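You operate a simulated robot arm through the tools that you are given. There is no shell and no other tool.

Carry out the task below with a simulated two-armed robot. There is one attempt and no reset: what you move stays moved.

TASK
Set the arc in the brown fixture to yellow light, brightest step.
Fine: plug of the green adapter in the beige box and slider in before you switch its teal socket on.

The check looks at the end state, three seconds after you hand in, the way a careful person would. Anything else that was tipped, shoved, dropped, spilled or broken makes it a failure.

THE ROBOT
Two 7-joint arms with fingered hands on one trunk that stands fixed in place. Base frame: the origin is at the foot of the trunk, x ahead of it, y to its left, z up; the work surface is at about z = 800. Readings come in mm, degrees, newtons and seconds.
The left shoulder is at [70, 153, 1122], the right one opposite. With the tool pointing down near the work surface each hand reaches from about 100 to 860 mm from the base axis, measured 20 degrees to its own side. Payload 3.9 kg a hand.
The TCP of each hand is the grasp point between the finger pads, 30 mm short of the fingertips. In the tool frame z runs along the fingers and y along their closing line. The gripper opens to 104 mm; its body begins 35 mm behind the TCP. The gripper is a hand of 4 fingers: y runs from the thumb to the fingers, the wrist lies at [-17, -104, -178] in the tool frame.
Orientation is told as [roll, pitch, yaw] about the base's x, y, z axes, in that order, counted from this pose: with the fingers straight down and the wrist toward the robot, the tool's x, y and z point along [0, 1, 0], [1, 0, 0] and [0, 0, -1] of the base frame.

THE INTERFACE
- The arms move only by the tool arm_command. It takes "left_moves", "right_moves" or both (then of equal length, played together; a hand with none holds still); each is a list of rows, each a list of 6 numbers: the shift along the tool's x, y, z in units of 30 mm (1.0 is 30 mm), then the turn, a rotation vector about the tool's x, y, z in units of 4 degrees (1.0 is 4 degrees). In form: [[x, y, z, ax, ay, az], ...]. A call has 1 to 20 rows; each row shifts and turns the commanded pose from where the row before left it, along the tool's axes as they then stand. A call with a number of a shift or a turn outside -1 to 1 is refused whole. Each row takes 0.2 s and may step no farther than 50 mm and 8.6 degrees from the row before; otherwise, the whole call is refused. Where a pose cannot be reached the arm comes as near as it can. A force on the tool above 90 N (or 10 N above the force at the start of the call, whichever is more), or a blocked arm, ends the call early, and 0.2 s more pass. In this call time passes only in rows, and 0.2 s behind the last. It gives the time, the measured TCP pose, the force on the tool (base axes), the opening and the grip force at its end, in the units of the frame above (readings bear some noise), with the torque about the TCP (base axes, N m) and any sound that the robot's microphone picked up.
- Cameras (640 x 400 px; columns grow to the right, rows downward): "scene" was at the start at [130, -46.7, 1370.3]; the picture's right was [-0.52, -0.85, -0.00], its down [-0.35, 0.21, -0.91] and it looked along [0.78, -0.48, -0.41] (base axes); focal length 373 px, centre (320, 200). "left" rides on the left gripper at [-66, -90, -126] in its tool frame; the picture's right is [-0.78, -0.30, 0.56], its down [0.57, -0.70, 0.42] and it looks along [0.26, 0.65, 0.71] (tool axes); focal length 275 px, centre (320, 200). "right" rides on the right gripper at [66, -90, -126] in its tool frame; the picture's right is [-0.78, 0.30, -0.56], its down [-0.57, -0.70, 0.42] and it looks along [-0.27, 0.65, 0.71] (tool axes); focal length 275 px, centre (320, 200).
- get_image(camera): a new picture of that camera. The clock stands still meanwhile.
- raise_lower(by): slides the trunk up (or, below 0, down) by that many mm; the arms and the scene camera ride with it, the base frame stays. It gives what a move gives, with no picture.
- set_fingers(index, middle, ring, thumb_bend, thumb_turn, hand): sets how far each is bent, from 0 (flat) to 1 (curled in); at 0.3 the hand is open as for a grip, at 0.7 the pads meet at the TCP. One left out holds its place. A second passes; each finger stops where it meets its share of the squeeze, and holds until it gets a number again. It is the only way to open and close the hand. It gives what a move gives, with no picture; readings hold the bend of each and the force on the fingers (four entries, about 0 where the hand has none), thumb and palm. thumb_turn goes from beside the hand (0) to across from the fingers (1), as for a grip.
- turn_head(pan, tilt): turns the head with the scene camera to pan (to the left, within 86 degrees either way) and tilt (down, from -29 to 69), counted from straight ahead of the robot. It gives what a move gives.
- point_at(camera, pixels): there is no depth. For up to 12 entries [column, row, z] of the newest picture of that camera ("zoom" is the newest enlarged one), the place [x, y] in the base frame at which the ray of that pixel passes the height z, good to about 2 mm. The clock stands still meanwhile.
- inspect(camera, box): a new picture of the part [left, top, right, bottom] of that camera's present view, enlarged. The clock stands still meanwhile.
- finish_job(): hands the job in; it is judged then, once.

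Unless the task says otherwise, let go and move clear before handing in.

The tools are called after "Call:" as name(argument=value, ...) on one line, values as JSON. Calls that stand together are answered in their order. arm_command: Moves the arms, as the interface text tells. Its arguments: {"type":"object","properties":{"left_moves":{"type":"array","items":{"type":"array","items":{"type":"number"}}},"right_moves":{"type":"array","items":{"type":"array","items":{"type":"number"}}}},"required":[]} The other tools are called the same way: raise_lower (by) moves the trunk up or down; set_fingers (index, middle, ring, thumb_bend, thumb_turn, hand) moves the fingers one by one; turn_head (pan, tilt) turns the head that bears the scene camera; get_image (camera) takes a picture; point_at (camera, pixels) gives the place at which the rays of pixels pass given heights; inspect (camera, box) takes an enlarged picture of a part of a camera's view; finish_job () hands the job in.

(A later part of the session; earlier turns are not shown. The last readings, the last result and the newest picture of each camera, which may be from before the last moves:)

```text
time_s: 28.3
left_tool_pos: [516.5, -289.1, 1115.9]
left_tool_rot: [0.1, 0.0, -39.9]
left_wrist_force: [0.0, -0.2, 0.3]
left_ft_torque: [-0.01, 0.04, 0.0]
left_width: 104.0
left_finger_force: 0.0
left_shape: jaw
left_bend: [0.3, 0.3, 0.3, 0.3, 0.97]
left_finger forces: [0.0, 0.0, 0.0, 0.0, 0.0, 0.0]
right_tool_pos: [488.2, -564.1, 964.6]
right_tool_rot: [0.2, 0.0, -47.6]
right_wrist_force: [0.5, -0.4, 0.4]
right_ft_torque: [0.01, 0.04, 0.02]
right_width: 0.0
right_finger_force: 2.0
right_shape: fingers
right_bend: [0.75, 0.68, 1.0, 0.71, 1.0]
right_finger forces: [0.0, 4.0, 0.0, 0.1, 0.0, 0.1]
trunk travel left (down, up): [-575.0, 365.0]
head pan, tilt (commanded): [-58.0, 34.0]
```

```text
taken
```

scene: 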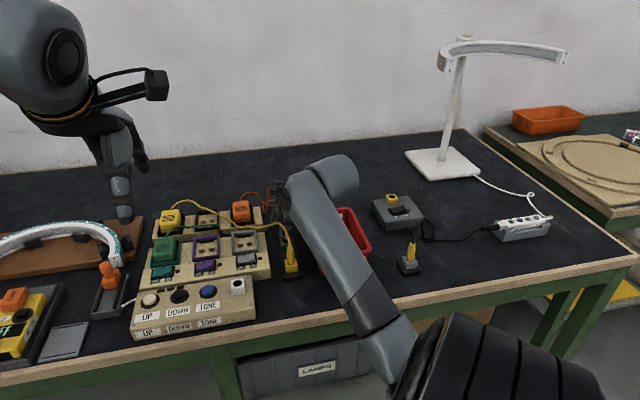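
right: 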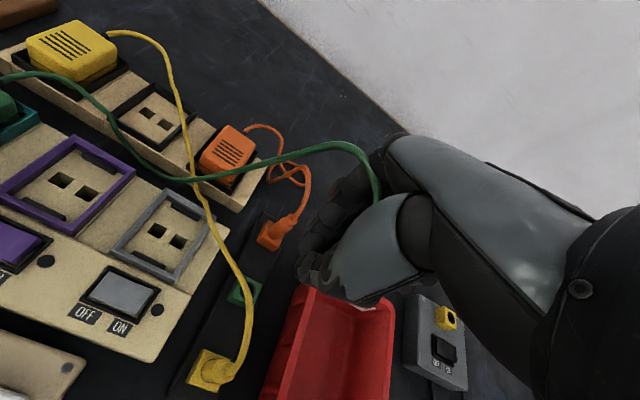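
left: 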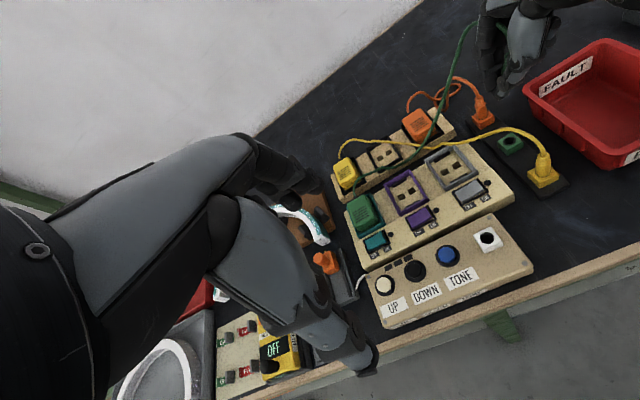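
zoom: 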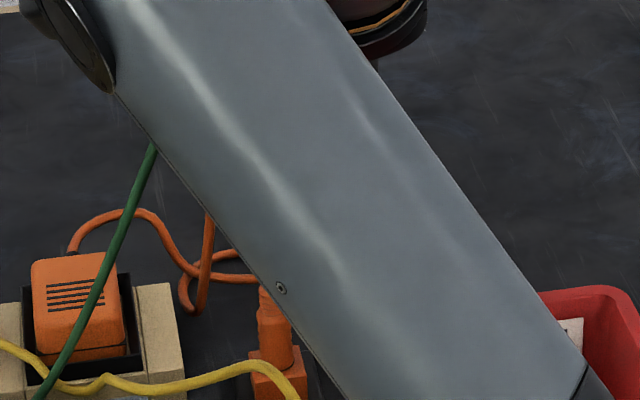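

The hand is upright now (rot ≈ [0,0,-47.6]) and the grip is unchanged (4 N). Before carrying the plug to the jack, I'll pull the left hand back to the left to keep the arms apart, turning it so its camera faces the jack.

Call:
arm_command(left_moves=[[0.8, -0.5, 0.3, 0, 0, 0], [0.8, -0.5, 0.3, 0, 0, 0], [0.8, -0.5, 0.3, 0, 0, 0], [0.8, -0.5, 0.3, 0, 0, 0], [0.8, -0.5, 0.3, 0, 0, 0], [0, 0, 0, 0, 0, 1], [0, 0, 0, 0, 0, 1], [0, 0, 0, 0, 0, 1], [0, 0, 0, 0, 0, 1], [0, 0, 0, 0, 0, 1], [0, 0, 0, 0, 0, 1], [0, 0, 0, 0, 0, 1], [0, 0, 0, 0, 0, 1], [0, 0, 0, 0, 0, 1], [0, 0, 0, 0, 0, 1], [0, 0, 0, 0, 0, 1], [0, 0, 0, 0, 0, 1]])

Call:
get_image(camera="left")

Call:
get_image(camera="scene")

```text
time_s: 31.9
left_tool_pos: [534.8, -149.0, 1072.2]
left_tool_rot: [0.1, -0.1, -56.0]
left_wrist_force: [0.7, 0.1, 0.2]
left_ft_torque: [-0.03, -0.01, -0.01]
left_width: 103.5
left_finger_force: 0.1
left_shape: jaw
left_bend: [0.3, 0.3, 0.3, 0.3, 0.97]
left_finger forces: [0.1, 0.0, 0.0, 0.0, 0.0, 0.0]
left hand out of reach, approached as far as the arm can: row 10, 11, 12, 13, 14, 15, 16, 17
right_tool_pos: [487.3, -562.5, 964.3]
right_tool_rot: [0.2, 0.0, -47.6]
right_wrist_force: [-0.6, -0.4, 0.5]
right_ft_torque: [-0.03, -0.04, 0.04]
right_width: 0.1
right_finger_force: 2.2
right_shape: fingers
right_bend: [0.75, 0.68, 1.0, 0.71, 1.0]
right_finger forces: [0.1, 4.1, 0.0, 0.0, 0.0, 0.0]
trunk travel left (down, up): [-575.0, 365.0]
head pan, tilt (commanded): [-58.0, 34.0]
```

```text
taken
```

left: 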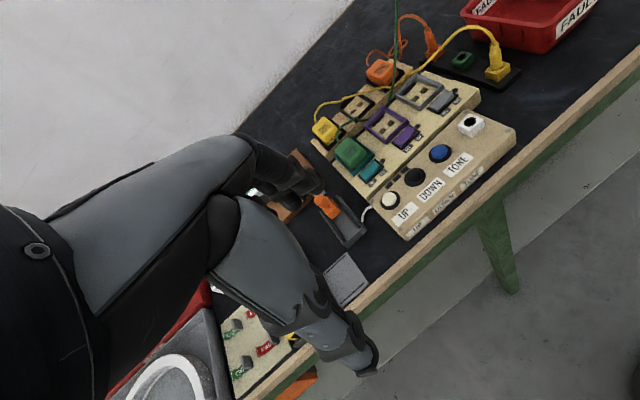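

```text
taken
```

scene: 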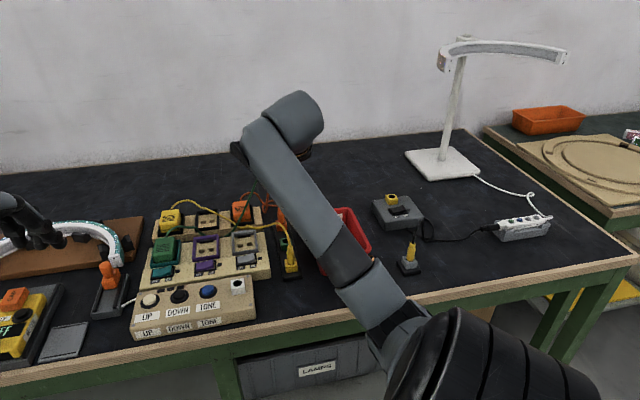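

The left wrist stops at -56° yaw, but its camera still sees the jack at px (471,122), good enough. Now carrying the plug level at z≈965 to above the jack.

Call:
arm_command(right_moves=[[0.457, -0.539, 0, 0, 0, 0], [0.457, -0.539, 0, 0, 0, 0], [0.457, -0.539, 0, 0, 0, 0], [0.457, -0.539, 0, 0, 0, 0], [0.457, -0.539, 0, 0, 0, 0], [0.457, -0.539, 0, 0, 0, 0], [0.457, -0.539, 0, 0, 0, 0], [0.457, -0.539, 0, 0, 0, 0]])

Call:
get_image(camera="left")

Call:
get_image(camera="scene")

Call:
get_image(camera="right")

```text
time_s: 33.7
left_tool_pos: [536.4, -147.5, 1072.3]
left_tool_rot: [-0.1, 0.0, -56.0]
left_wrist_force: [0.2, -0.5, 0.1]
left_ft_torque: [-0.06, -0.03, -0.02]
left_width: 103.9
left_finger_force: 0.0
left_shape: jaw
left_bend: [0.3, 0.3, 0.3, 0.3, 0.97]
left_finger forces: [0.0, 0.0, 0.1, 0.0, 0.0, 0.1]
right_tool_pos: [483.3, -392.1, 965.5]
right_tool_rot: [0.1, 0.0, -47.6]
right_wrist_force: [0.0, 0.0, -0.4]
right_ft_torque: [-0.01, 0.0, -0.02]
right_width: 0.0
right_finger_force: 1.9
right_shape: fingers
right_bend: [0.75, 0.68, 1.0, 0.71, 1.0]
right_finger forces: [0.0, 3.9, 0.0, 0.0, 0.0, 0.0]
trunk travel left (down, up): [-575.0, 365.0]
head pan, tilt (commanded): [-58.0, 34.0]
```

```text
taken
```

left: 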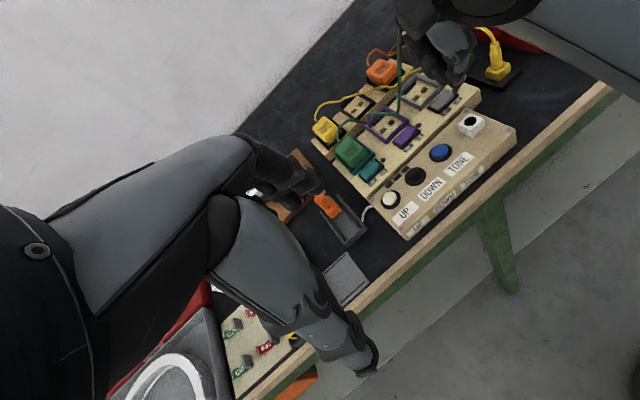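

```text
taken
```

scene: 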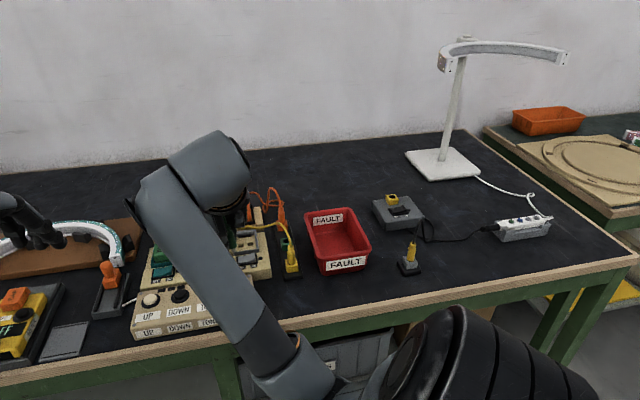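

```text
taken
```

right: 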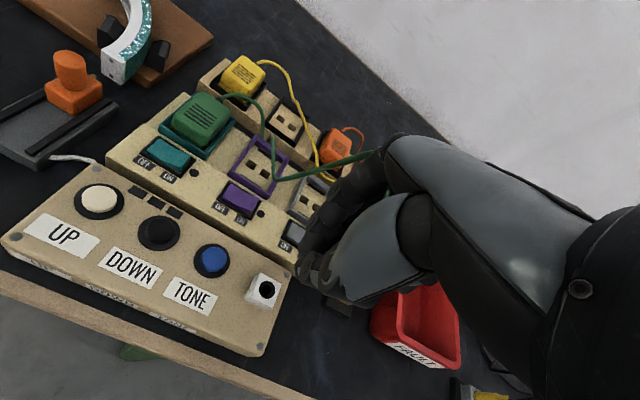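

All objects look in place, and the left camera sees the right hand near px (440,60) above the jack. Zooming both wrist views to find the plug's position in the hand.

Call:
inspect(camera="left", box=[390, 10, 510, 140])

Call:
inspect(camera="right", box=[230, 220, 370, 330])

```text
3.08 times, centred on (450, 75) of left
```

zoom: 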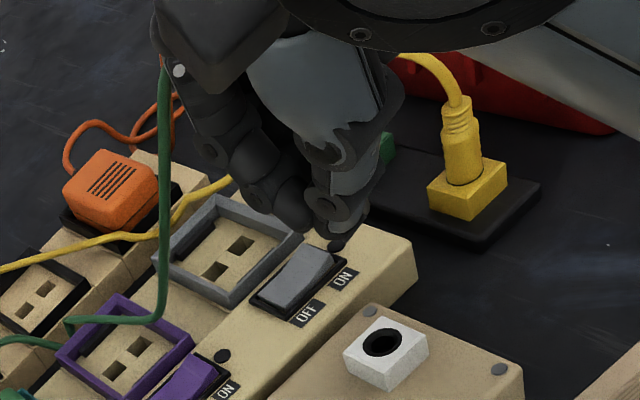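

```text
3.64 times, centred on (300, 275) of right
```

zoom: 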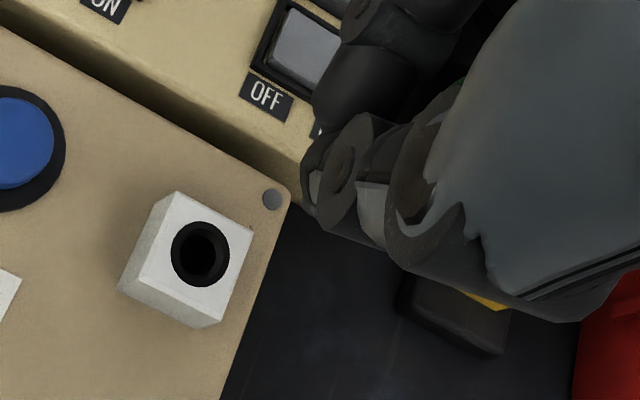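

The plug is hidden behind the thumb in both wrist views. I'll tilt the hand back +20° for a moment at this height so the scene camera can see the pin, to measure its place in the hand.

Call:
arm_command(right_moves=[[0, 0, 0, 0, 0.83, 0], [0, 0, 0, 0, 0.83, 0], [0, 0, 0, 0, 0.83, 0], [0, 0, 0, 0, 0.83, 0], [0, 0, 0, 0, 0.83, 0], [0, 0, 0, 0, 0.83, 0]])

Call:
get_image(camera="scene")

Call:
inspect(camera="scene", box=[180, 180, 280, 300])

Call:
inspect(camera="left", box=[390, 10, 510, 140])

```text
time_s: 35.1
left_tool_pos: [535.3, -148.5, 1071.0]
left_tool_rot: [0.0, -0.1, -56.0]
left_wrist_force: [0.1, 0.3, 0.1]
left_ft_torque: [-0.02, -0.01, 0.0]
left_width: 104.0
left_finger_force: 0.0
left_shape: jaw
left_bend: [0.3, 0.3, 0.3, 0.3, 0.97]
left_finger forces: [0.1, 0.0, 0.0, 0.1, 0.0, 0.0]
right_tool_pos: [481.0, -394.1, 964.9]
right_tool_rot: [20.1, 0.0, -47.5]
right_wrist_force: [-0.6, -0.5, 1.1]
right_ft_torque: [0.01, 0.0, 0.01]
right_width: 0.0
right_finger_force: 2.1
right_shape: fingers
right_bend: [0.75, 0.68, 1.0, 0.71, 1.0]
right_finger forces: [0.0, 3.9, 0.1, 0.1, 0.1, 0.0]
trunk travel left (down, up): [-575.0, 365.0]
head pan, tilt (commanded): [-58.0, 34.0]
```

```text
taken
```

scene: 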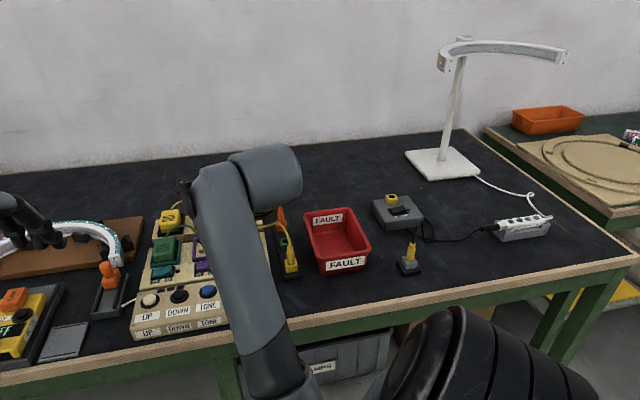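

```text
3.33 times, centred on (230, 240) of scene
```

zoom: 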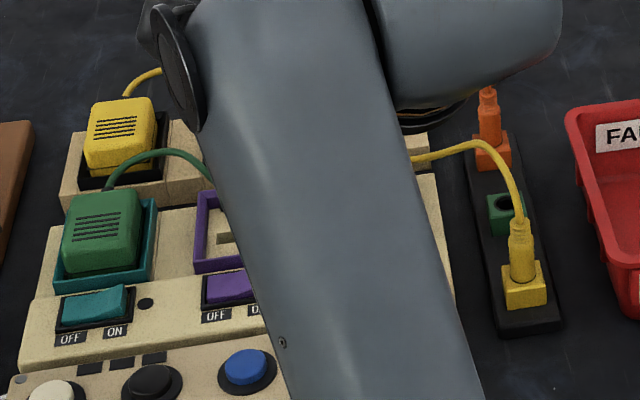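

```text
3.08 times, centred on (450, 75) of left
```

zoom: 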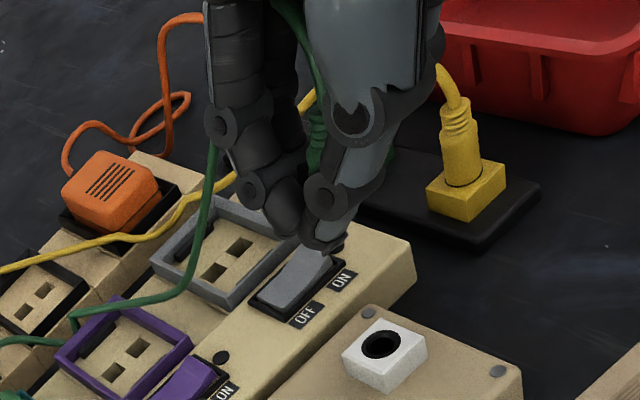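

The forearm blocks the scene view here, but I have the earlier view of the pin at the strip (scene px (283.75,203), TCP (488.2,-562.7,966), same head pose). I'll use that ray to compute the pin's place in the hand, plus the current left view.

Call:
point_at(camera="scene", pixels=[[283.75, 203, 920], [283.75, 203, 926], [283.75, 203, 932], [285.5, 198.7, 930], [285.5, 198.7, 940], [231, 272, 850]])

Call:
inspect(camera="left", box=[420, 20, 480, 100])

```text
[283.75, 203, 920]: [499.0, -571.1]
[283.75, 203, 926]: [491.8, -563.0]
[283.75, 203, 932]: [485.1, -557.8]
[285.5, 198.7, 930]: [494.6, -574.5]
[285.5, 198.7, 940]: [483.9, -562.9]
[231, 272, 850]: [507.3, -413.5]
```

```text
5.00 times, centred on (450, 60) of left
```

zoom: 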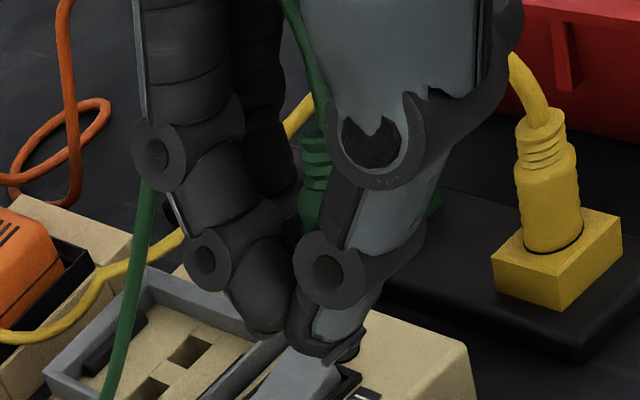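

The two rays agree: pin tip at about (-11.3, +3.6, +39) mm in the tool frame, plug axis about 13° less tilted... i.e. vertical when the hand tilts about 6°. I'll set 6° tilt and lower to put the pin ~15 mm above the jack, then check.

Call:
arm_command(right_moves=[[0, 0, 0, 0, -0.875, 0], [0, 0, 0, 0, -0.875, 0], [0, 0, 0, 0, -0.875, 0], [0, 0, 0, 0, -0.875, 0], [-0.063, -0.042, 0.66, 0, 0, 0], [-0.063, -0.042, 0.66, 0, 0, 0], [-0.063, -0.042, 0.66, 0, 0, 0]])

Call:
inspect(camera="left", box=[400, 40, 520, 160])

Call:
inspect(camera="right", box=[230, 200, 390, 330])

Call:
inspect(camera="scene", box=[160, 210, 300, 320])

```text
time_s: 36.7
left_tool_pos: [535.1, -148.8, 1071.4]
left_tool_rot: [0.0, 0.0, -56.0]
left_wrist_force: [-0.3, -0.2, 0.9]
left_ft_torque: [0.01, -0.01, 0.0]
left_width: 103.8
left_finger_force: 0.0
left_shape: jaw
left_bend: [0.3, 0.3, 0.3, 0.3, 0.97]
left_finger forces: [0.0, 0.0, 0.0, 0.0, 0.0, 0.0]
right_tool_pos: [480.2, -390.0, 905.8]
right_tool_rot: [6.2, 0.0, -47.6]
right_wrist_force: [-0.2, 0.1, 0.1]
right_ft_torque: [0.02, 0.01, -0.02]
right_width: 0.2
right_finger_force: 2.4
right_shape: fingers
right_bend: [0.75, 0.68, 1.0, 0.71, 1.0]
right_finger forces: [0.0, 3.9, 0.0, 0.1, 0.0, 0.0]
trunk travel left (down, up): [-575.0, 365.0]
head pan, tilt (commanded): [-58.0, 34.0]
```

```text
3.33 times, centred on (460, 100) of left
```

zoom: 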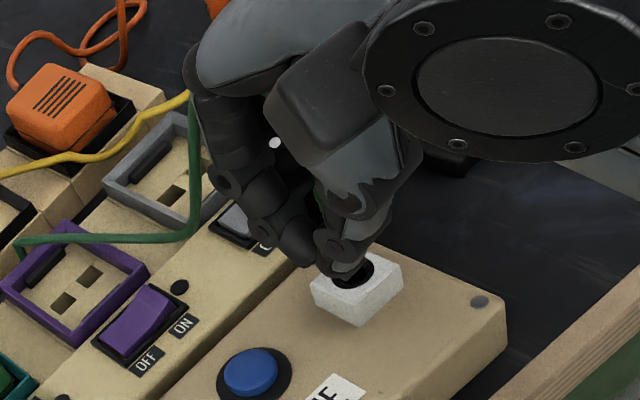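

```text
3.08 times, centred on (310, 265) of right
```

zoom: 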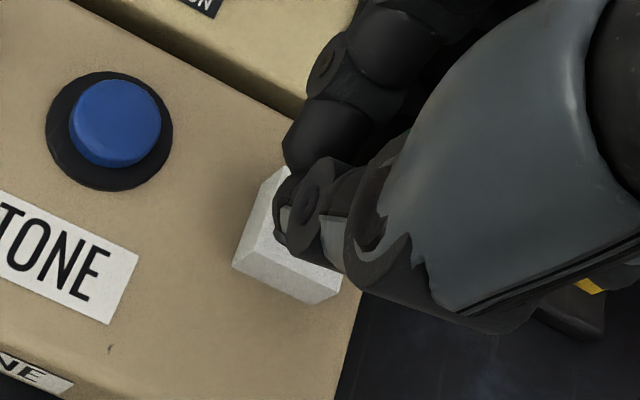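

```text
3.64 times, centred on (230, 265) of scene
```

zoom: 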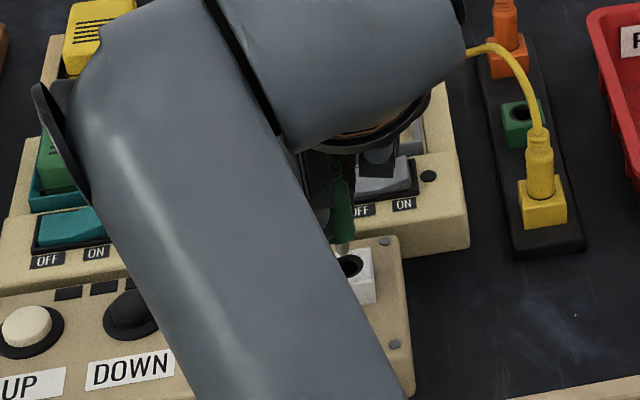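

Now the scene camera sees the plug (zoom (340,212)), its pin tip (345,247) and the jack hole (350,265) past the forearm. Enlarging that spot.

Call:
inspect(camera="scene", box=[216, 235, 256, 285])

Call:
inspect(camera="left", box=[440, 70, 490, 140])

```text
8.00 times, centred on (236, 260) of scene
```

zoom: 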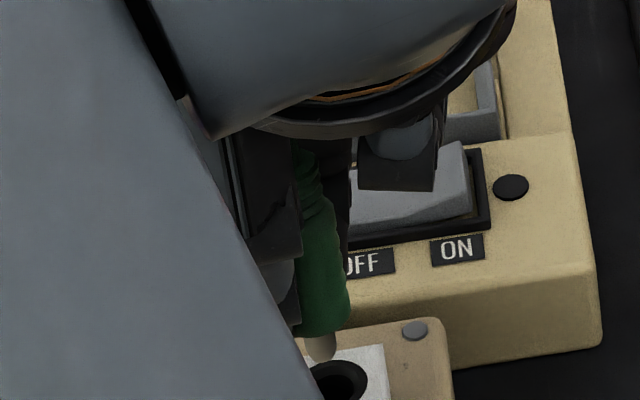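

```text
5.71 times, centred on (465, 105) of left
```

zoom: 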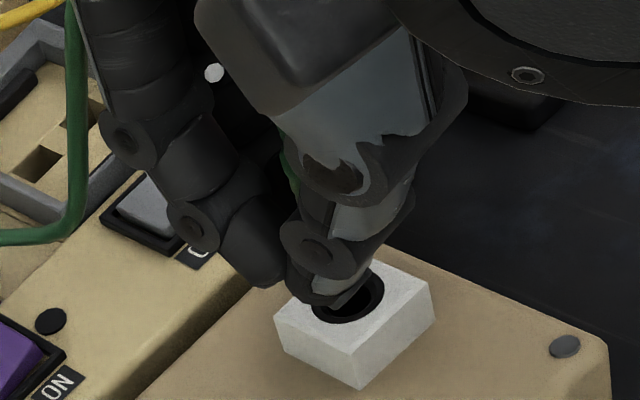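

In the 8x scene view the pin tip is at full px (236,280), the body bottom (236.3,276.5) and the hole centre about (238.4,282.7); the lean is only ~4°. I'll take rays to see the offset.

Call:
inspect(camera="scene", box=[220, 260, 260, 300])

Call:
point_at(camera="scene", pixels=[[236, 280, 850], [236, 280, 856], [236, 280, 862], [236, 280, 866], [236.3, 276.5, 862], [236.3, 276.5, 870], [234.1, 255, 905], [234.1, 255, 915], [238.4, 282.7, 850]])

```text
10.00 times, centred on (240, 280) of scene
```

zoom: 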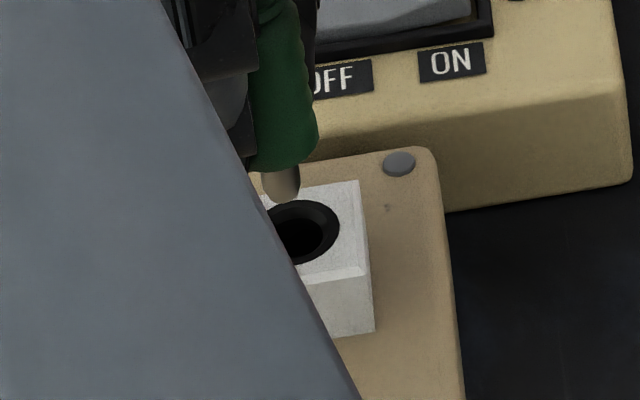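

```text
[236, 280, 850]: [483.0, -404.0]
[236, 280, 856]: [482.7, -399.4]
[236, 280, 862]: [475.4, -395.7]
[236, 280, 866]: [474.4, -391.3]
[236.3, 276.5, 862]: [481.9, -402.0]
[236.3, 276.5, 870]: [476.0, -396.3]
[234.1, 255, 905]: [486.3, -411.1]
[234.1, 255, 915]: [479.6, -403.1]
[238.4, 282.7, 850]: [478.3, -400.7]
```

Relative to the hole (zoom (300,233)), the pin tip (280,200) is ~2.6 mm left, and the plug leans ~4° right. A -4° tilt change fixes both at once (it moves the pin ~2.9 mm toward the bin side); then I'll lower 4 mm and compare.

Call:
arm_command(right_moves=[[0, 0, 0, 0, -1, 0], [0, 0, 0.13, 0, 0, 0]])

Call:
inspect(camera="scene", box=[220, 250, 260, 300])

Call:
inspect(camera="left", box=[440, 70, 490, 140])

```text
time_s: 37.3
left_tool_pos: [535.6, -149.1, 1071.5]
left_tool_rot: [0.0, 0.0, -56.1]
left_wrist_force: [-0.4, -0.7, -1.7]
left_ft_torque: [0.02, 0.03, 0.0]
left_width: 103.7
left_finger_force: 0.0
left_shape: jaw
left_bend: [0.3, 0.3, 0.3, 0.3, 0.97]
left_finger forces: [0.1, 0.0, 0.0, 0.0, 0.0, 0.1]
right_tool_pos: [478.4, -390.5, 900.0]
right_tool_rot: [2.1, 0.0, -47.5]
right_wrist_force: [-0.4, -0.6, -0.6]
right_ft_torque: [0.0, 0.01, 0.0]
right_width: 0.1
right_finger_force: 1.9
right_shape: fingers
right_bend: [0.75, 0.68, 1.0, 0.71, 1.0]
right_finger forces: [0.0, 3.8, 0.1, 0.0, 0.0, 0.0]
trunk travel left (down, up): [-575.0, 365.0]
head pan, tilt (commanded): [-58.0, 34.0]
```

```text
8.00 times, centred on (240, 275) of scene
```

zoom: 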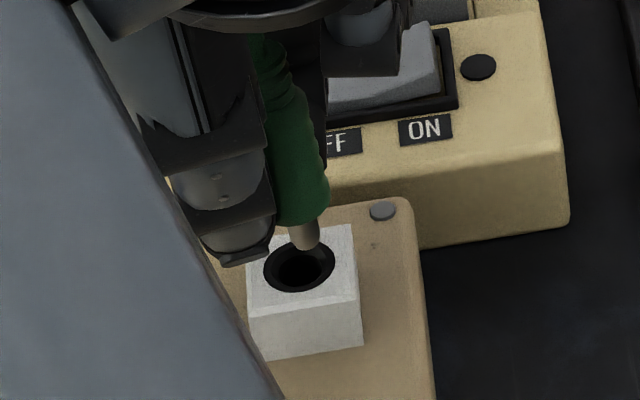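

```text
5.71 times, centred on (465, 105) of left
```

zoom: 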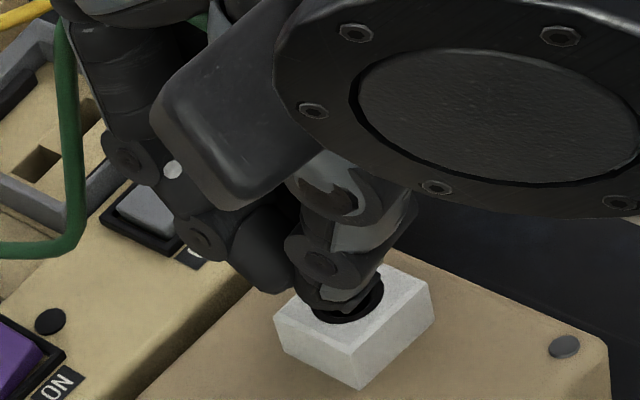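

Now the scene view shows the plug upright with the pin tip at zoom (309,248) and hole centre (300,267). The pin needs ~2.8 mm to the left as it comes down; shifting +x 2.8 mm in the tool frame and lowering 3 mm.

Call:
arm_command(right_moves=[[0.093, 0, 0, 0, 0, 0], [0, 0, 0.1, 0, 0, 0]])

Call:
inspect(camera="scene", box=[220, 255, 260, 300])

Call:
inspect(camera="left", box=[450, 90, 490, 140])

```text
time_s: 37.9
left_tool_pos: [535.9, -149.4, 1070.3]
left_tool_rot: [0.0, 0.0, -56.1]
left_wrist_force: [0.3, -0.1, 0.4]
left_ft_torque: [0.04, 0.0, 0.01]
left_width: 103.6
left_finger_force: 0.0
left_shape: jaw
left_bend: [0.3, 0.3, 0.3, 0.3, 0.97]
left_finger forces: [0.0, 0.0, 0.0, 0.0, 0.0, 0.0]
right_tool_pos: [483.5, -389.8, 898.3]
right_tool_rot: [2.1, -0.1, -47.6]
right_wrist_force: [0.5, -0.3, 0.2]
right_ft_torque: [-0.01, 0.01, 0.0]
right_width: 0.0
right_finger_force: 2.0
right_shape: fingers
right_bend: [0.75, 0.68, 1.0, 0.71, 1.0]
right_finger forces: [0.0, 3.8, 0.1, 0.0, 0.0, 0.1]
trunk travel left (down, up): [-575.0, 365.0]
head pan, tilt (commanded): [-58.0, 34.0]
```

```text
8.89 times, centred on (240, 278) of scene
```

zoom: 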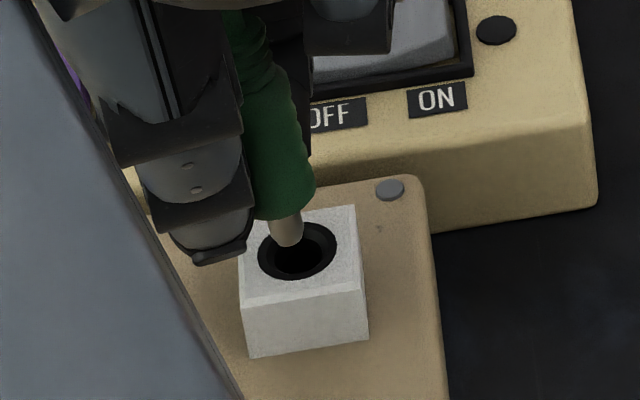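

```text
8.00 times, centred on (470, 115) of left
```

zoom: 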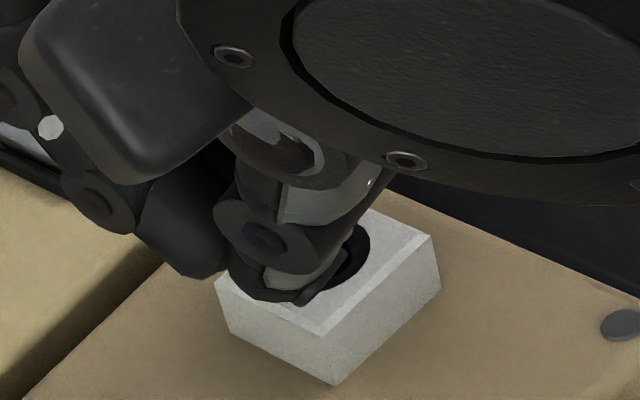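

Pin tip (zoom (290,243)) now overlaps the hole (centre (298,250)) in the image. Nudging 1.2 mm right and lowering 3 mm, watching the force.

Call:
arm_command(right_moves=[[-0.04, 0, 0.1, 0, 0, 0]])

Call:
inspect(camera="scene", box=[220, 255, 260, 300])

Call:
inspect(camera="left", box=[450, 90, 490, 140])

```text
time_s: 38.3
left_tool_pos: [535.7, -149.6, 1071.0]
left_tool_rot: [0.0, -0.1, -56.0]
left_wrist_force: [-0.4, -0.3, -0.5]
left_ft_torque: [-0.01, 0.01, -0.01]
left_width: 103.5
left_finger_force: 0.0
left_shape: jaw
left_bend: [0.3, 0.3, 0.3, 0.3, 0.97]
left_finger forces: [0.0, 0.1, 0.0, 0.0, 0.0, 0.0]
right_tool_pos: [481.6, -388.9, 894.5]
right_tool_rot: [2.1, 0.0, -47.6]
right_wrist_force: [-0.4, 0.2, 0.2]
right_ft_torque: [0.04, 0.01, -0.01]
right_width: 0.3
right_finger_force: 1.6
right_shape: fingers
right_bend: [0.75, 0.68, 1.0, 0.71, 1.0]
right_finger forces: [0.0, 3.9, 0.0, 0.0, 0.1, 0.1]
trunk travel left (down, up): [-575.0, 365.0]
head pan, tilt (commanded): [-58.0, 34.0]
```

```text
8.89 times, centred on (240, 278) of scene
```

zoom: 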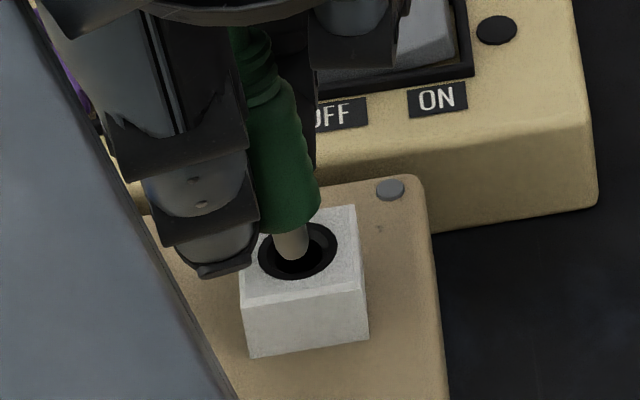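

```text
8.00 times, centred on (470, 115) of left
```

zoom: 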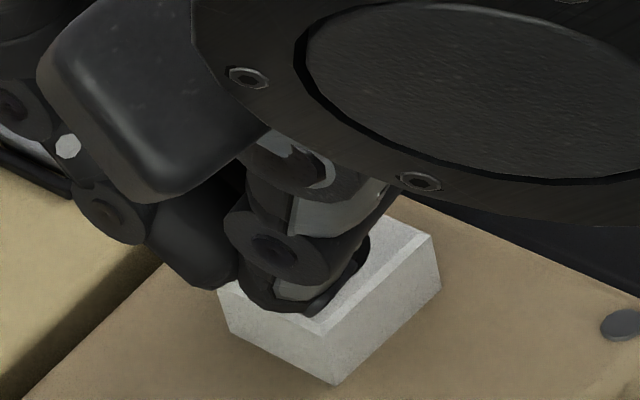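

Pin tip (295,255) is at the hole centre with no contact force. Lowering 3 mm more to see whether it disappears into the hole.

Call:
arm_command(right_moves=[[0, 0, 0.1, 0, 0, 0]])

Call:
inspect(camera="scene", box=[220, 255, 260, 300])

Call:
inspect(camera="left", box=[450, 90, 490, 140])

```text
time_s: 38.7
left_tool_pos: [535.4, -148.2, 1071.3]
left_tool_rot: [0.0, 0.0, -56.1]
left_wrist_force: [0.3, 0.4, -0.8]
left_ft_torque: [-0.01, 0.0, 0.03]
left_width: 103.8
left_finger_force: 0.0
left_shape: jaw
left_bend: [0.3, 0.3, 0.3, 0.3, 0.97]
left_finger forces: [0.0, 0.0, 0.0, 0.0, 0.0, 0.0]
right_tool_pos: [482.0, -388.7, 892.5]
right_tool_rot: [2.1, 0.0, -47.7]
right_wrist_force: [-0.1, -0.8, -1.8]
right_ft_torque: [-0.01, 0.01, 0.0]
right_width: 0.2
right_finger_force: 1.8
right_shape: fingers
right_bend: [0.75, 0.68, 1.0, 0.71, 1.0]
right_finger forces: [0.0, 3.9, 0.0, 0.0, 0.0, 0.0]
trunk travel left (down, up): [-575.0, 365.0]
head pan, tilt (commanded): [-58.0, 34.0]
```

```text
8.89 times, centred on (240, 278) of scene
```

zoom: 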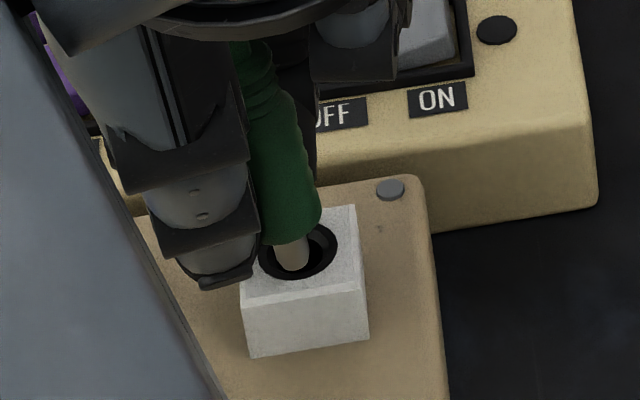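

```text
8.00 times, centred on (470, 115) of left
```

zoom: 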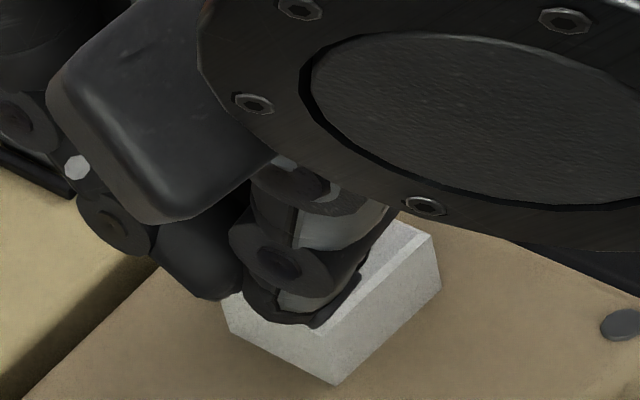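

The pin tip is at (295,268), seemingly entering the hole with no resistance. Another 2.5 mm down.

Call:
arm_command(right_moves=[[0, 0, 0.085, 0, 0, 0]])

Call:
inspect(camera="scene", box=[220, 255, 260, 300])

Call:
inspect(camera="left", box=[450, 90, 490, 140])

```text
time_s: 39.1
left_tool_pos: [536.2, -148.6, 1071.5]
left_tool_rot: [0.1, 0.1, -56.0]
left_wrist_force: [-0.1, -0.3, -1.0]
left_ft_torque: [-0.01, 0.03, 0.0]
left_width: 103.6
left_finger_force: 0.2
left_shape: jaw
left_bend: [0.3, 0.3, 0.3, 0.3, 0.97]
left_finger forces: [0.1, 0.0, 0.1, 0.1, 0.0, 0.1]
right_tool_pos: [481.2, -389.1, 888.9]
right_tool_rot: [2.1, 0.0, -47.6]
right_wrist_force: [-0.2, 0.5, -0.5]
right_ft_torque: [-0.03, -0.03, -0.04]
right_width: 0.0
right_finger_force: 1.6
right_shape: fingers
right_bend: [0.75, 0.68, 1.0, 0.71, 1.0]
right_finger forces: [0.0, 3.8, 0.1, 0.0, 0.0, 0.0]
trunk travel left (down, up): [-575.0, 365.0]
head pan, tilt (commanded): [-58.0, 34.0]
```

```text
8.89 times, centred on (240, 278) of scene
```

zoom: 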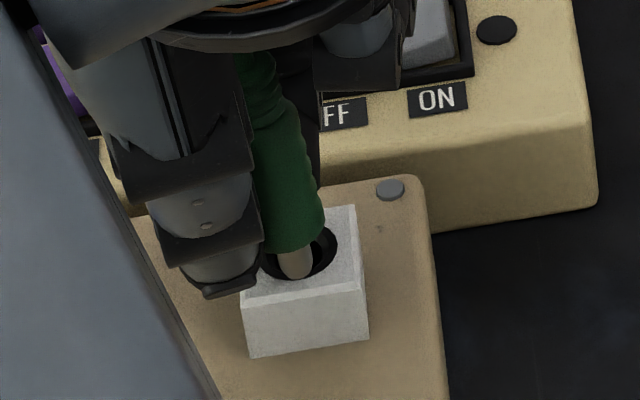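

```text
8.00 times, centred on (470, 115) of left
```

zoom: 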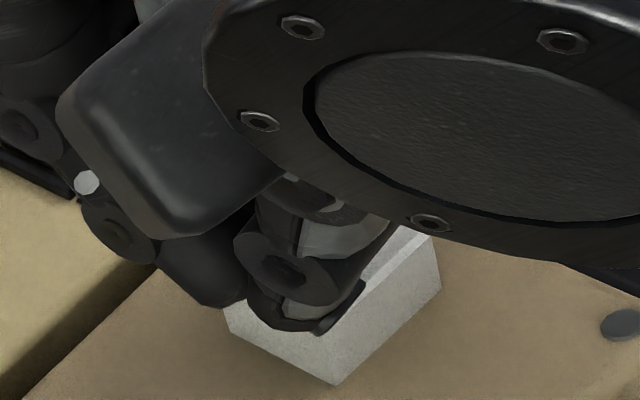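

The pin tip (295,278) seems to overlap the front lip of the hole ring. Zooming in tighter before going lower.

Call:
inspect(camera="scene", box=[226, 275, 250, 295])

```text
16.00 times, centred on (238, 285) of scene
```

zoom: 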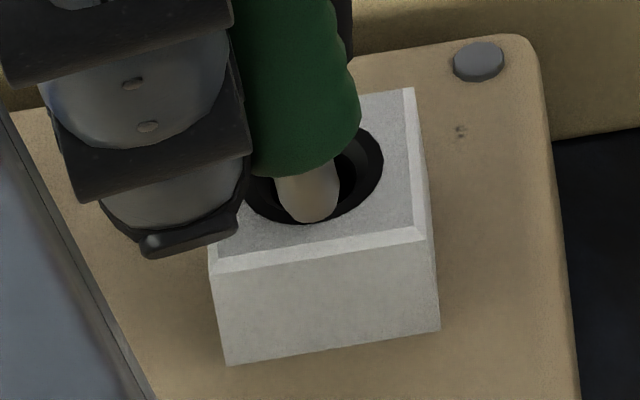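

At 16x the pin (312,222) overlies the front lip of the ring (centre (313,178)): it is ~10 mm short of the hole in depth and likely leaning with its pin toward the operator. I'll raise 6 mm, rotate -9° about the tool's x to upright it (moves the pin ~6 mm away), and shift 4 mm further along +y.

Call:
arm_command(right_moves=[[0, 0, -0.2, 0, 0, 0], [0, 0, 0, -0.75, 0, 0], [0, 0, 0, -0.75, 0, 0], [0, 0, 0, -0.75, 0, 0], [-0.06, 0.13, 0, 0, 0, 0]])

Call:
inspect(camera="scene", box=[222, 255, 254, 295])

Call:
inspect(camera="left", box=[440, 70, 490, 140])

```text
time_s: 40.3
left_tool_pos: [535.2, -148.1, 1070.7]
left_tool_rot: [0.0, 0.0, -56.0]
left_wrist_force: [-0.2, -0.4, -0.1]
left_ft_torque: [0.0, 0.02, -0.01]
left_width: 103.5
left_finger_force: 0.2
left_shape: jaw
left_bend: [0.3, 0.3, 0.3, 0.3, 0.97]
left_finger forces: [0.0, 0.0, 0.1, 0.1, 0.1, 0.0]
right_tool_pos: [482.6, -392.5, 896.0]
right_tool_rot: [2.0, -9.0, -48.0]
right_wrist_force: [-0.2, 0.5, -0.1]
right_ft_torque: [0.0, -0.01, -0.04]
right_width: 0.0
right_finger_force: 1.6
right_shape: fingers
right_bend: [0.75, 0.68, 1.0, 0.71, 1.0]
right_finger forces: [0.0, 3.8, 0.0, 0.1, 0.1, 0.0]
trunk travel left (down, up): [-575.0, 365.0]
head pan, tilt (commanded): [-58.0, 34.0]
```

```text
10.00 times, centred on (238, 275) of scene
```

zoom: 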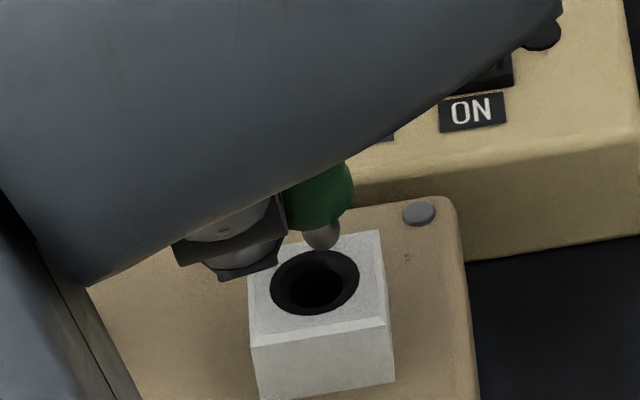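

```text
5.71 times, centred on (465, 105) of left
```

zoom: 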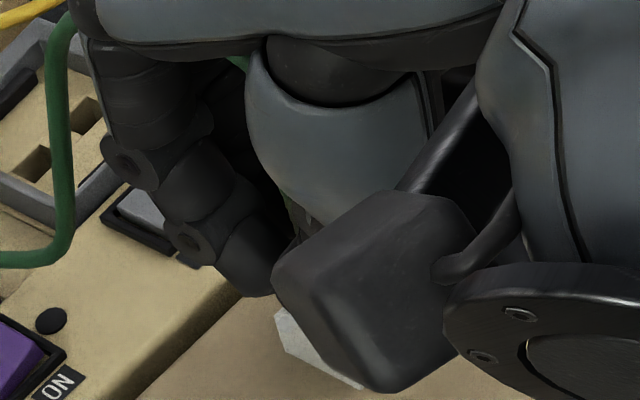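

Now the pin tip is at zoom (323,250) with the hole at (314,282), consistent with being 7-8 mm above it in depth. Shifting 2.7 mm left and lowering 4 mm.

Call:
arm_command(right_moves=[[0.09, 0, 0, 0, 0, 0], [0, 0.02, 0.133, 0, 0, 0]])

Call:
inspect(camera="scene", box=[222, 265, 254, 297])

```text
time_s: 40.9
left_tool_pos: [536.4, -149.7, 1071.4]
left_tool_rot: [0.0, 0.0, -56.0]
left_wrist_force: [0.6, -0.3, -0.4]
left_ft_torque: [-0.02, 0.02, -0.03]
left_width: 103.7
left_finger_force: 0.0
left_shape: jaw
left_bend: [0.3, 0.3, 0.3, 0.3, 0.97]
left_finger forces: [0.0, 0.0, 0.1, 0.1, 0.1, 0.0]
right_tool_pos: [486.8, -391.3, 891.8]
right_tool_rot: [2.1, -9.1, -48.1]
right_wrist_force: [0.0, 0.6, -0.1]
right_ft_torque: [-0.07, 0.02, 0.0]
right_width: 0.2
right_finger_force: 2.1
right_shape: fingers
right_bend: [0.75, 0.68, 1.0, 0.71, 1.0]
right_finger forces: [0.0, 3.8, 0.1, 0.0, 0.0, 0.1]
trunk travel left (down, up): [-575.0, 365.0]
head pan, tilt (commanded): [-58.0, 34.0]
```

```text
12.50 times, centred on (238, 281) of scene
```

zoom: 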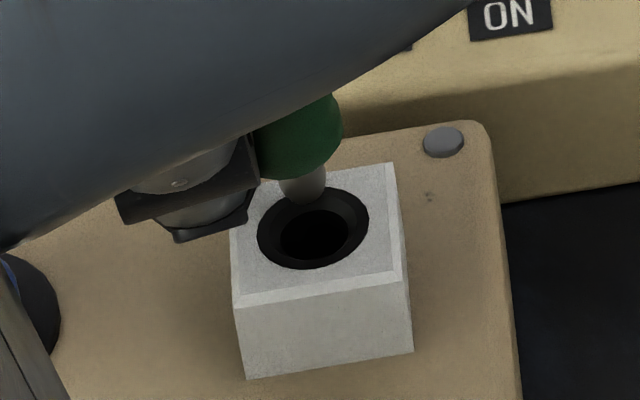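

Pin tip (303,205) vs hole centre (313,227): it's on track, about 4 mm above with ~1 mm left error. Correcting and lowering 4 mm.

Call:
arm_command(right_moves=[[-0.03, 0.02, 0.133, 0, 0, 0]])

Call:
inspect(camera="scene", box=[222, 265, 254, 297])

```text
time_s: 41.3
left_tool_pos: [534.9, -148.6, 1070.2]
left_tool_rot: [0.0, 0.0, -56.0]
left_wrist_force: [-0.6, -0.4, 0.2]
left_ft_torque: [-0.02, 0.01, 0.03]
left_width: 103.8
left_finger_force: 0.0
left_shape: jaw
left_bend: [0.3, 0.3, 0.3, 0.3, 0.97]
left_finger forces: [0.0, 0.0, 0.1, 0.1, 0.1, 0.0]
right_tool_pos: [487.6, -392.9, 888.4]
right_tool_rot: [2.2, -9.1, -47.9]
right_wrist_force: [0.5, -0.5, -0.4]
right_ft_torque: [0.0, 0.05, 0.01]
right_width: 0.1
right_finger_force: 1.9
right_shape: fingers
right_bend: [0.75, 0.68, 1.0, 0.71, 1.0]
right_finger forces: [0.0, 3.7, 0.1, 0.0, 0.1, 0.0]
trunk travel left (down, up): [-575.0, 365.0]
head pan, tilt (commanded): [-58.0, 34.0]
```

```text
12.50 times, centred on (238, 281) of scene
```

zoom: 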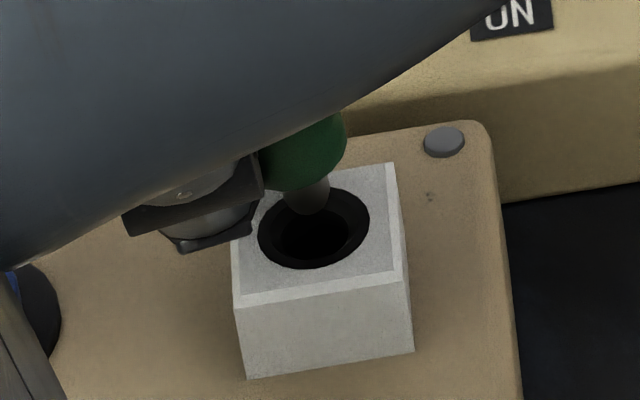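

The pin tip (310,214) is now at the chamfered ring's mouth and within tolerance. Going straight down 3 mm.

Call:
arm_command(right_moves=[[-0.0035, -0.03, 0.0988, 0, 0, 0]])

Call:
inspect(camera="scene", box=[222, 265, 254, 297])

```text
time_s: 41.7
left_tool_pos: [536.3, -149.1, 1072.0]
left_tool_rot: [0.0, 0.0, -56.0]
left_wrist_force: [-0.3, -0.3, -0.5]
left_ft_torque: [0.01, 0.0, -0.03]
left_width: 103.9
left_finger_force: 0.1
left_shape: jaw
left_bend: [0.3, 0.3, 0.3, 0.3, 0.97]
left_finger forces: [0.0, 0.1, 0.1, 0.1, 0.0, 0.0]
right_tool_pos: [485.2, -392.9, 883.8]
right_tool_rot: [2.1, -9.0, -47.9]
right_wrist_force: [-0.1, 0.0, 0.6]
right_ft_torque: [0.03, 0.0, -0.02]
right_width: 0.0
right_finger_force: 2.2
right_shape: fingers
right_bend: [0.75, 0.68, 1.0, 0.71, 1.0]
right_finger forces: [0.0, 3.7, 0.0, 0.0, 0.0, 0.0]
trunk travel left (down, up): [-575.0, 365.0]
head pan, tilt (commanded): [-58.0, 34.0]
```

```text
12.50 times, centred on (238, 281) of scene
```

zoom: 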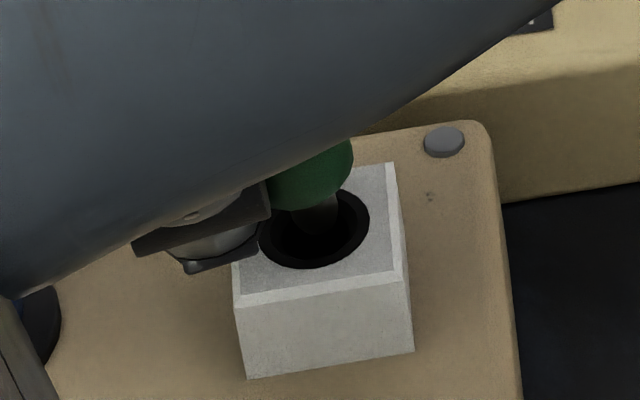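

The pin tip is inside the hole (dark, (315,232)), still no resistance. Another 3 mm straight down.

Call:
arm_command(right_moves=[[-0.0035, -0.0157, 0.0988, 0, 0, 0]])

Call:
inspect(camera="scene", box=[222, 265, 254, 297])

```text
time_s: 42.1
left_tool_pos: [534.9, -148.0, 1072.6]
left_tool_rot: [0.0, -0.1, -56.0]
left_wrist_force: [-0.2, -0.1, -0.1]
left_ft_torque: [0.01, -0.02, 0.01]
left_width: 104.0
left_finger_force: 0.1
left_shape: jaw
left_bend: [0.3, 0.3, 0.3, 0.3, 0.97]
left_finger forces: [0.0, 0.0, 0.1, 0.0, 0.0, 0.0]
right_tool_pos: [485.5, -392.4, 882.2]
right_tool_rot: [2.2, -9.0, -48.0]
right_wrist_force: [-1.0, 0.7, 0.4]
right_ft_torque: [0.02, 0.02, -0.02]
right_width: 0.1
right_finger_force: 6.0
right_shape: fingers
right_bend: [0.75, 0.71, 1.0, 0.71, 1.0]
right_finger forces: [0.0, 3.7, 0.0, 0.1, 8.9, 0.1]
trunk travel left (down, up): [-575.0, 365.0]
head pan, tilt (commanded): [-58.0, 34.0]
```

```text
12.50 times, centred on (238, 281) of scene
```

zoom: 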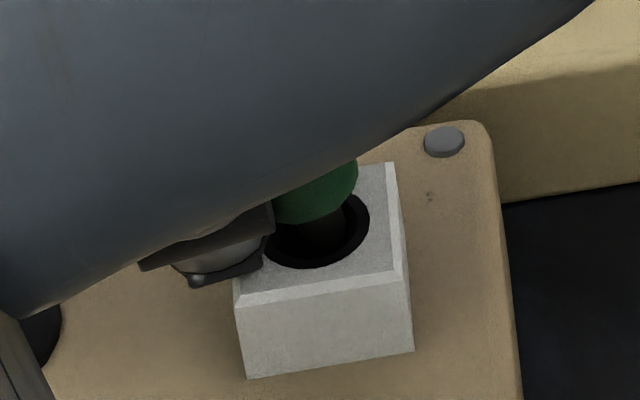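

The plug has shifted slightly into a firmer pinch (thumb 8.9 N) and its body is approaching the ring. Lowering 2 mm more.

Call:
arm_command(right_moves=[[-0.002, -0.0105, 0.066, 0, 0, 0]])

Call:
inspect(camera="scene", box=[222, 265, 254, 297])

Call:
inspect(camera="left", box=[420, 50, 500, 150])

```text
time_s: 42.5
left_tool_pos: [534.9, -146.8, 1071.9]
left_tool_rot: [0.0, -0.1, -56.1]
left_wrist_force: [0.1, 0.9, 0.7]
left_ft_torque: [0.0, -0.03, 0.02]
left_width: 103.8
left_finger_force: 0.0
left_shape: jaw
left_bend: [0.3, 0.3, 0.3, 0.3, 0.97]
left_finger forces: [0.0, 0.1, 0.0, 0.0, 0.0, 0.1]
right_tool_pos: [485.4, -393.2, 882.4]
right_tool_rot: [2.2, -9.0, -47.9]
right_wrist_force: [0.9, 1.7, 4.6]
right_ft_torque: [0.0, 0.03, -0.01]
right_width: 0.0
right_finger_force: 8.5
right_shape: fingers
right_bend: [0.75, 0.71, 1.0, 0.71, 1.0]
right_finger forces: [0.0, 3.8, 0.0, 0.0, 12.4, 0.0]
trunk travel left (down, up): [-575.0, 365.0]
head pan, tilt (commanded): [-58.0, 34.0]
```

```text
12.50 times, centred on (238, 281) of scene
```

zoom: 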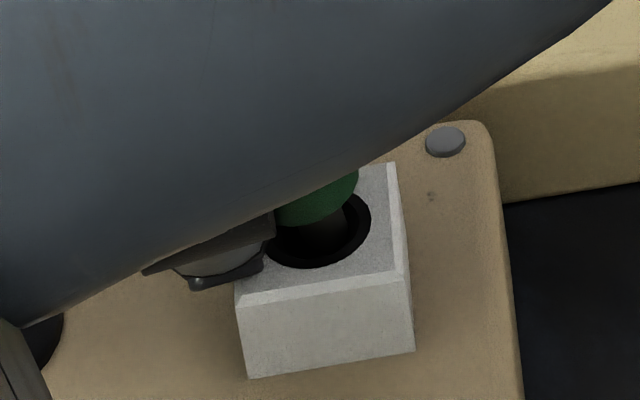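

```text
4.00 times, centred on (460, 100) of left
```

zoom: 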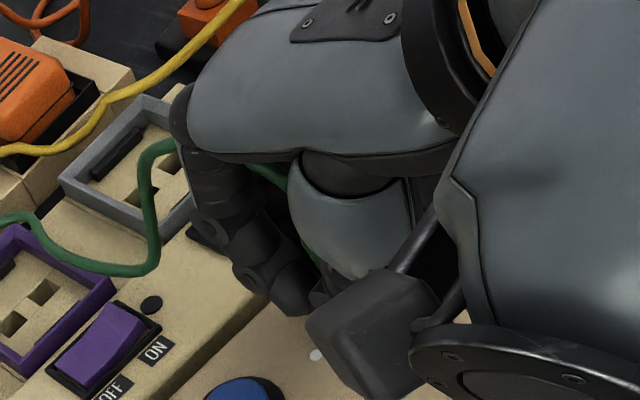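

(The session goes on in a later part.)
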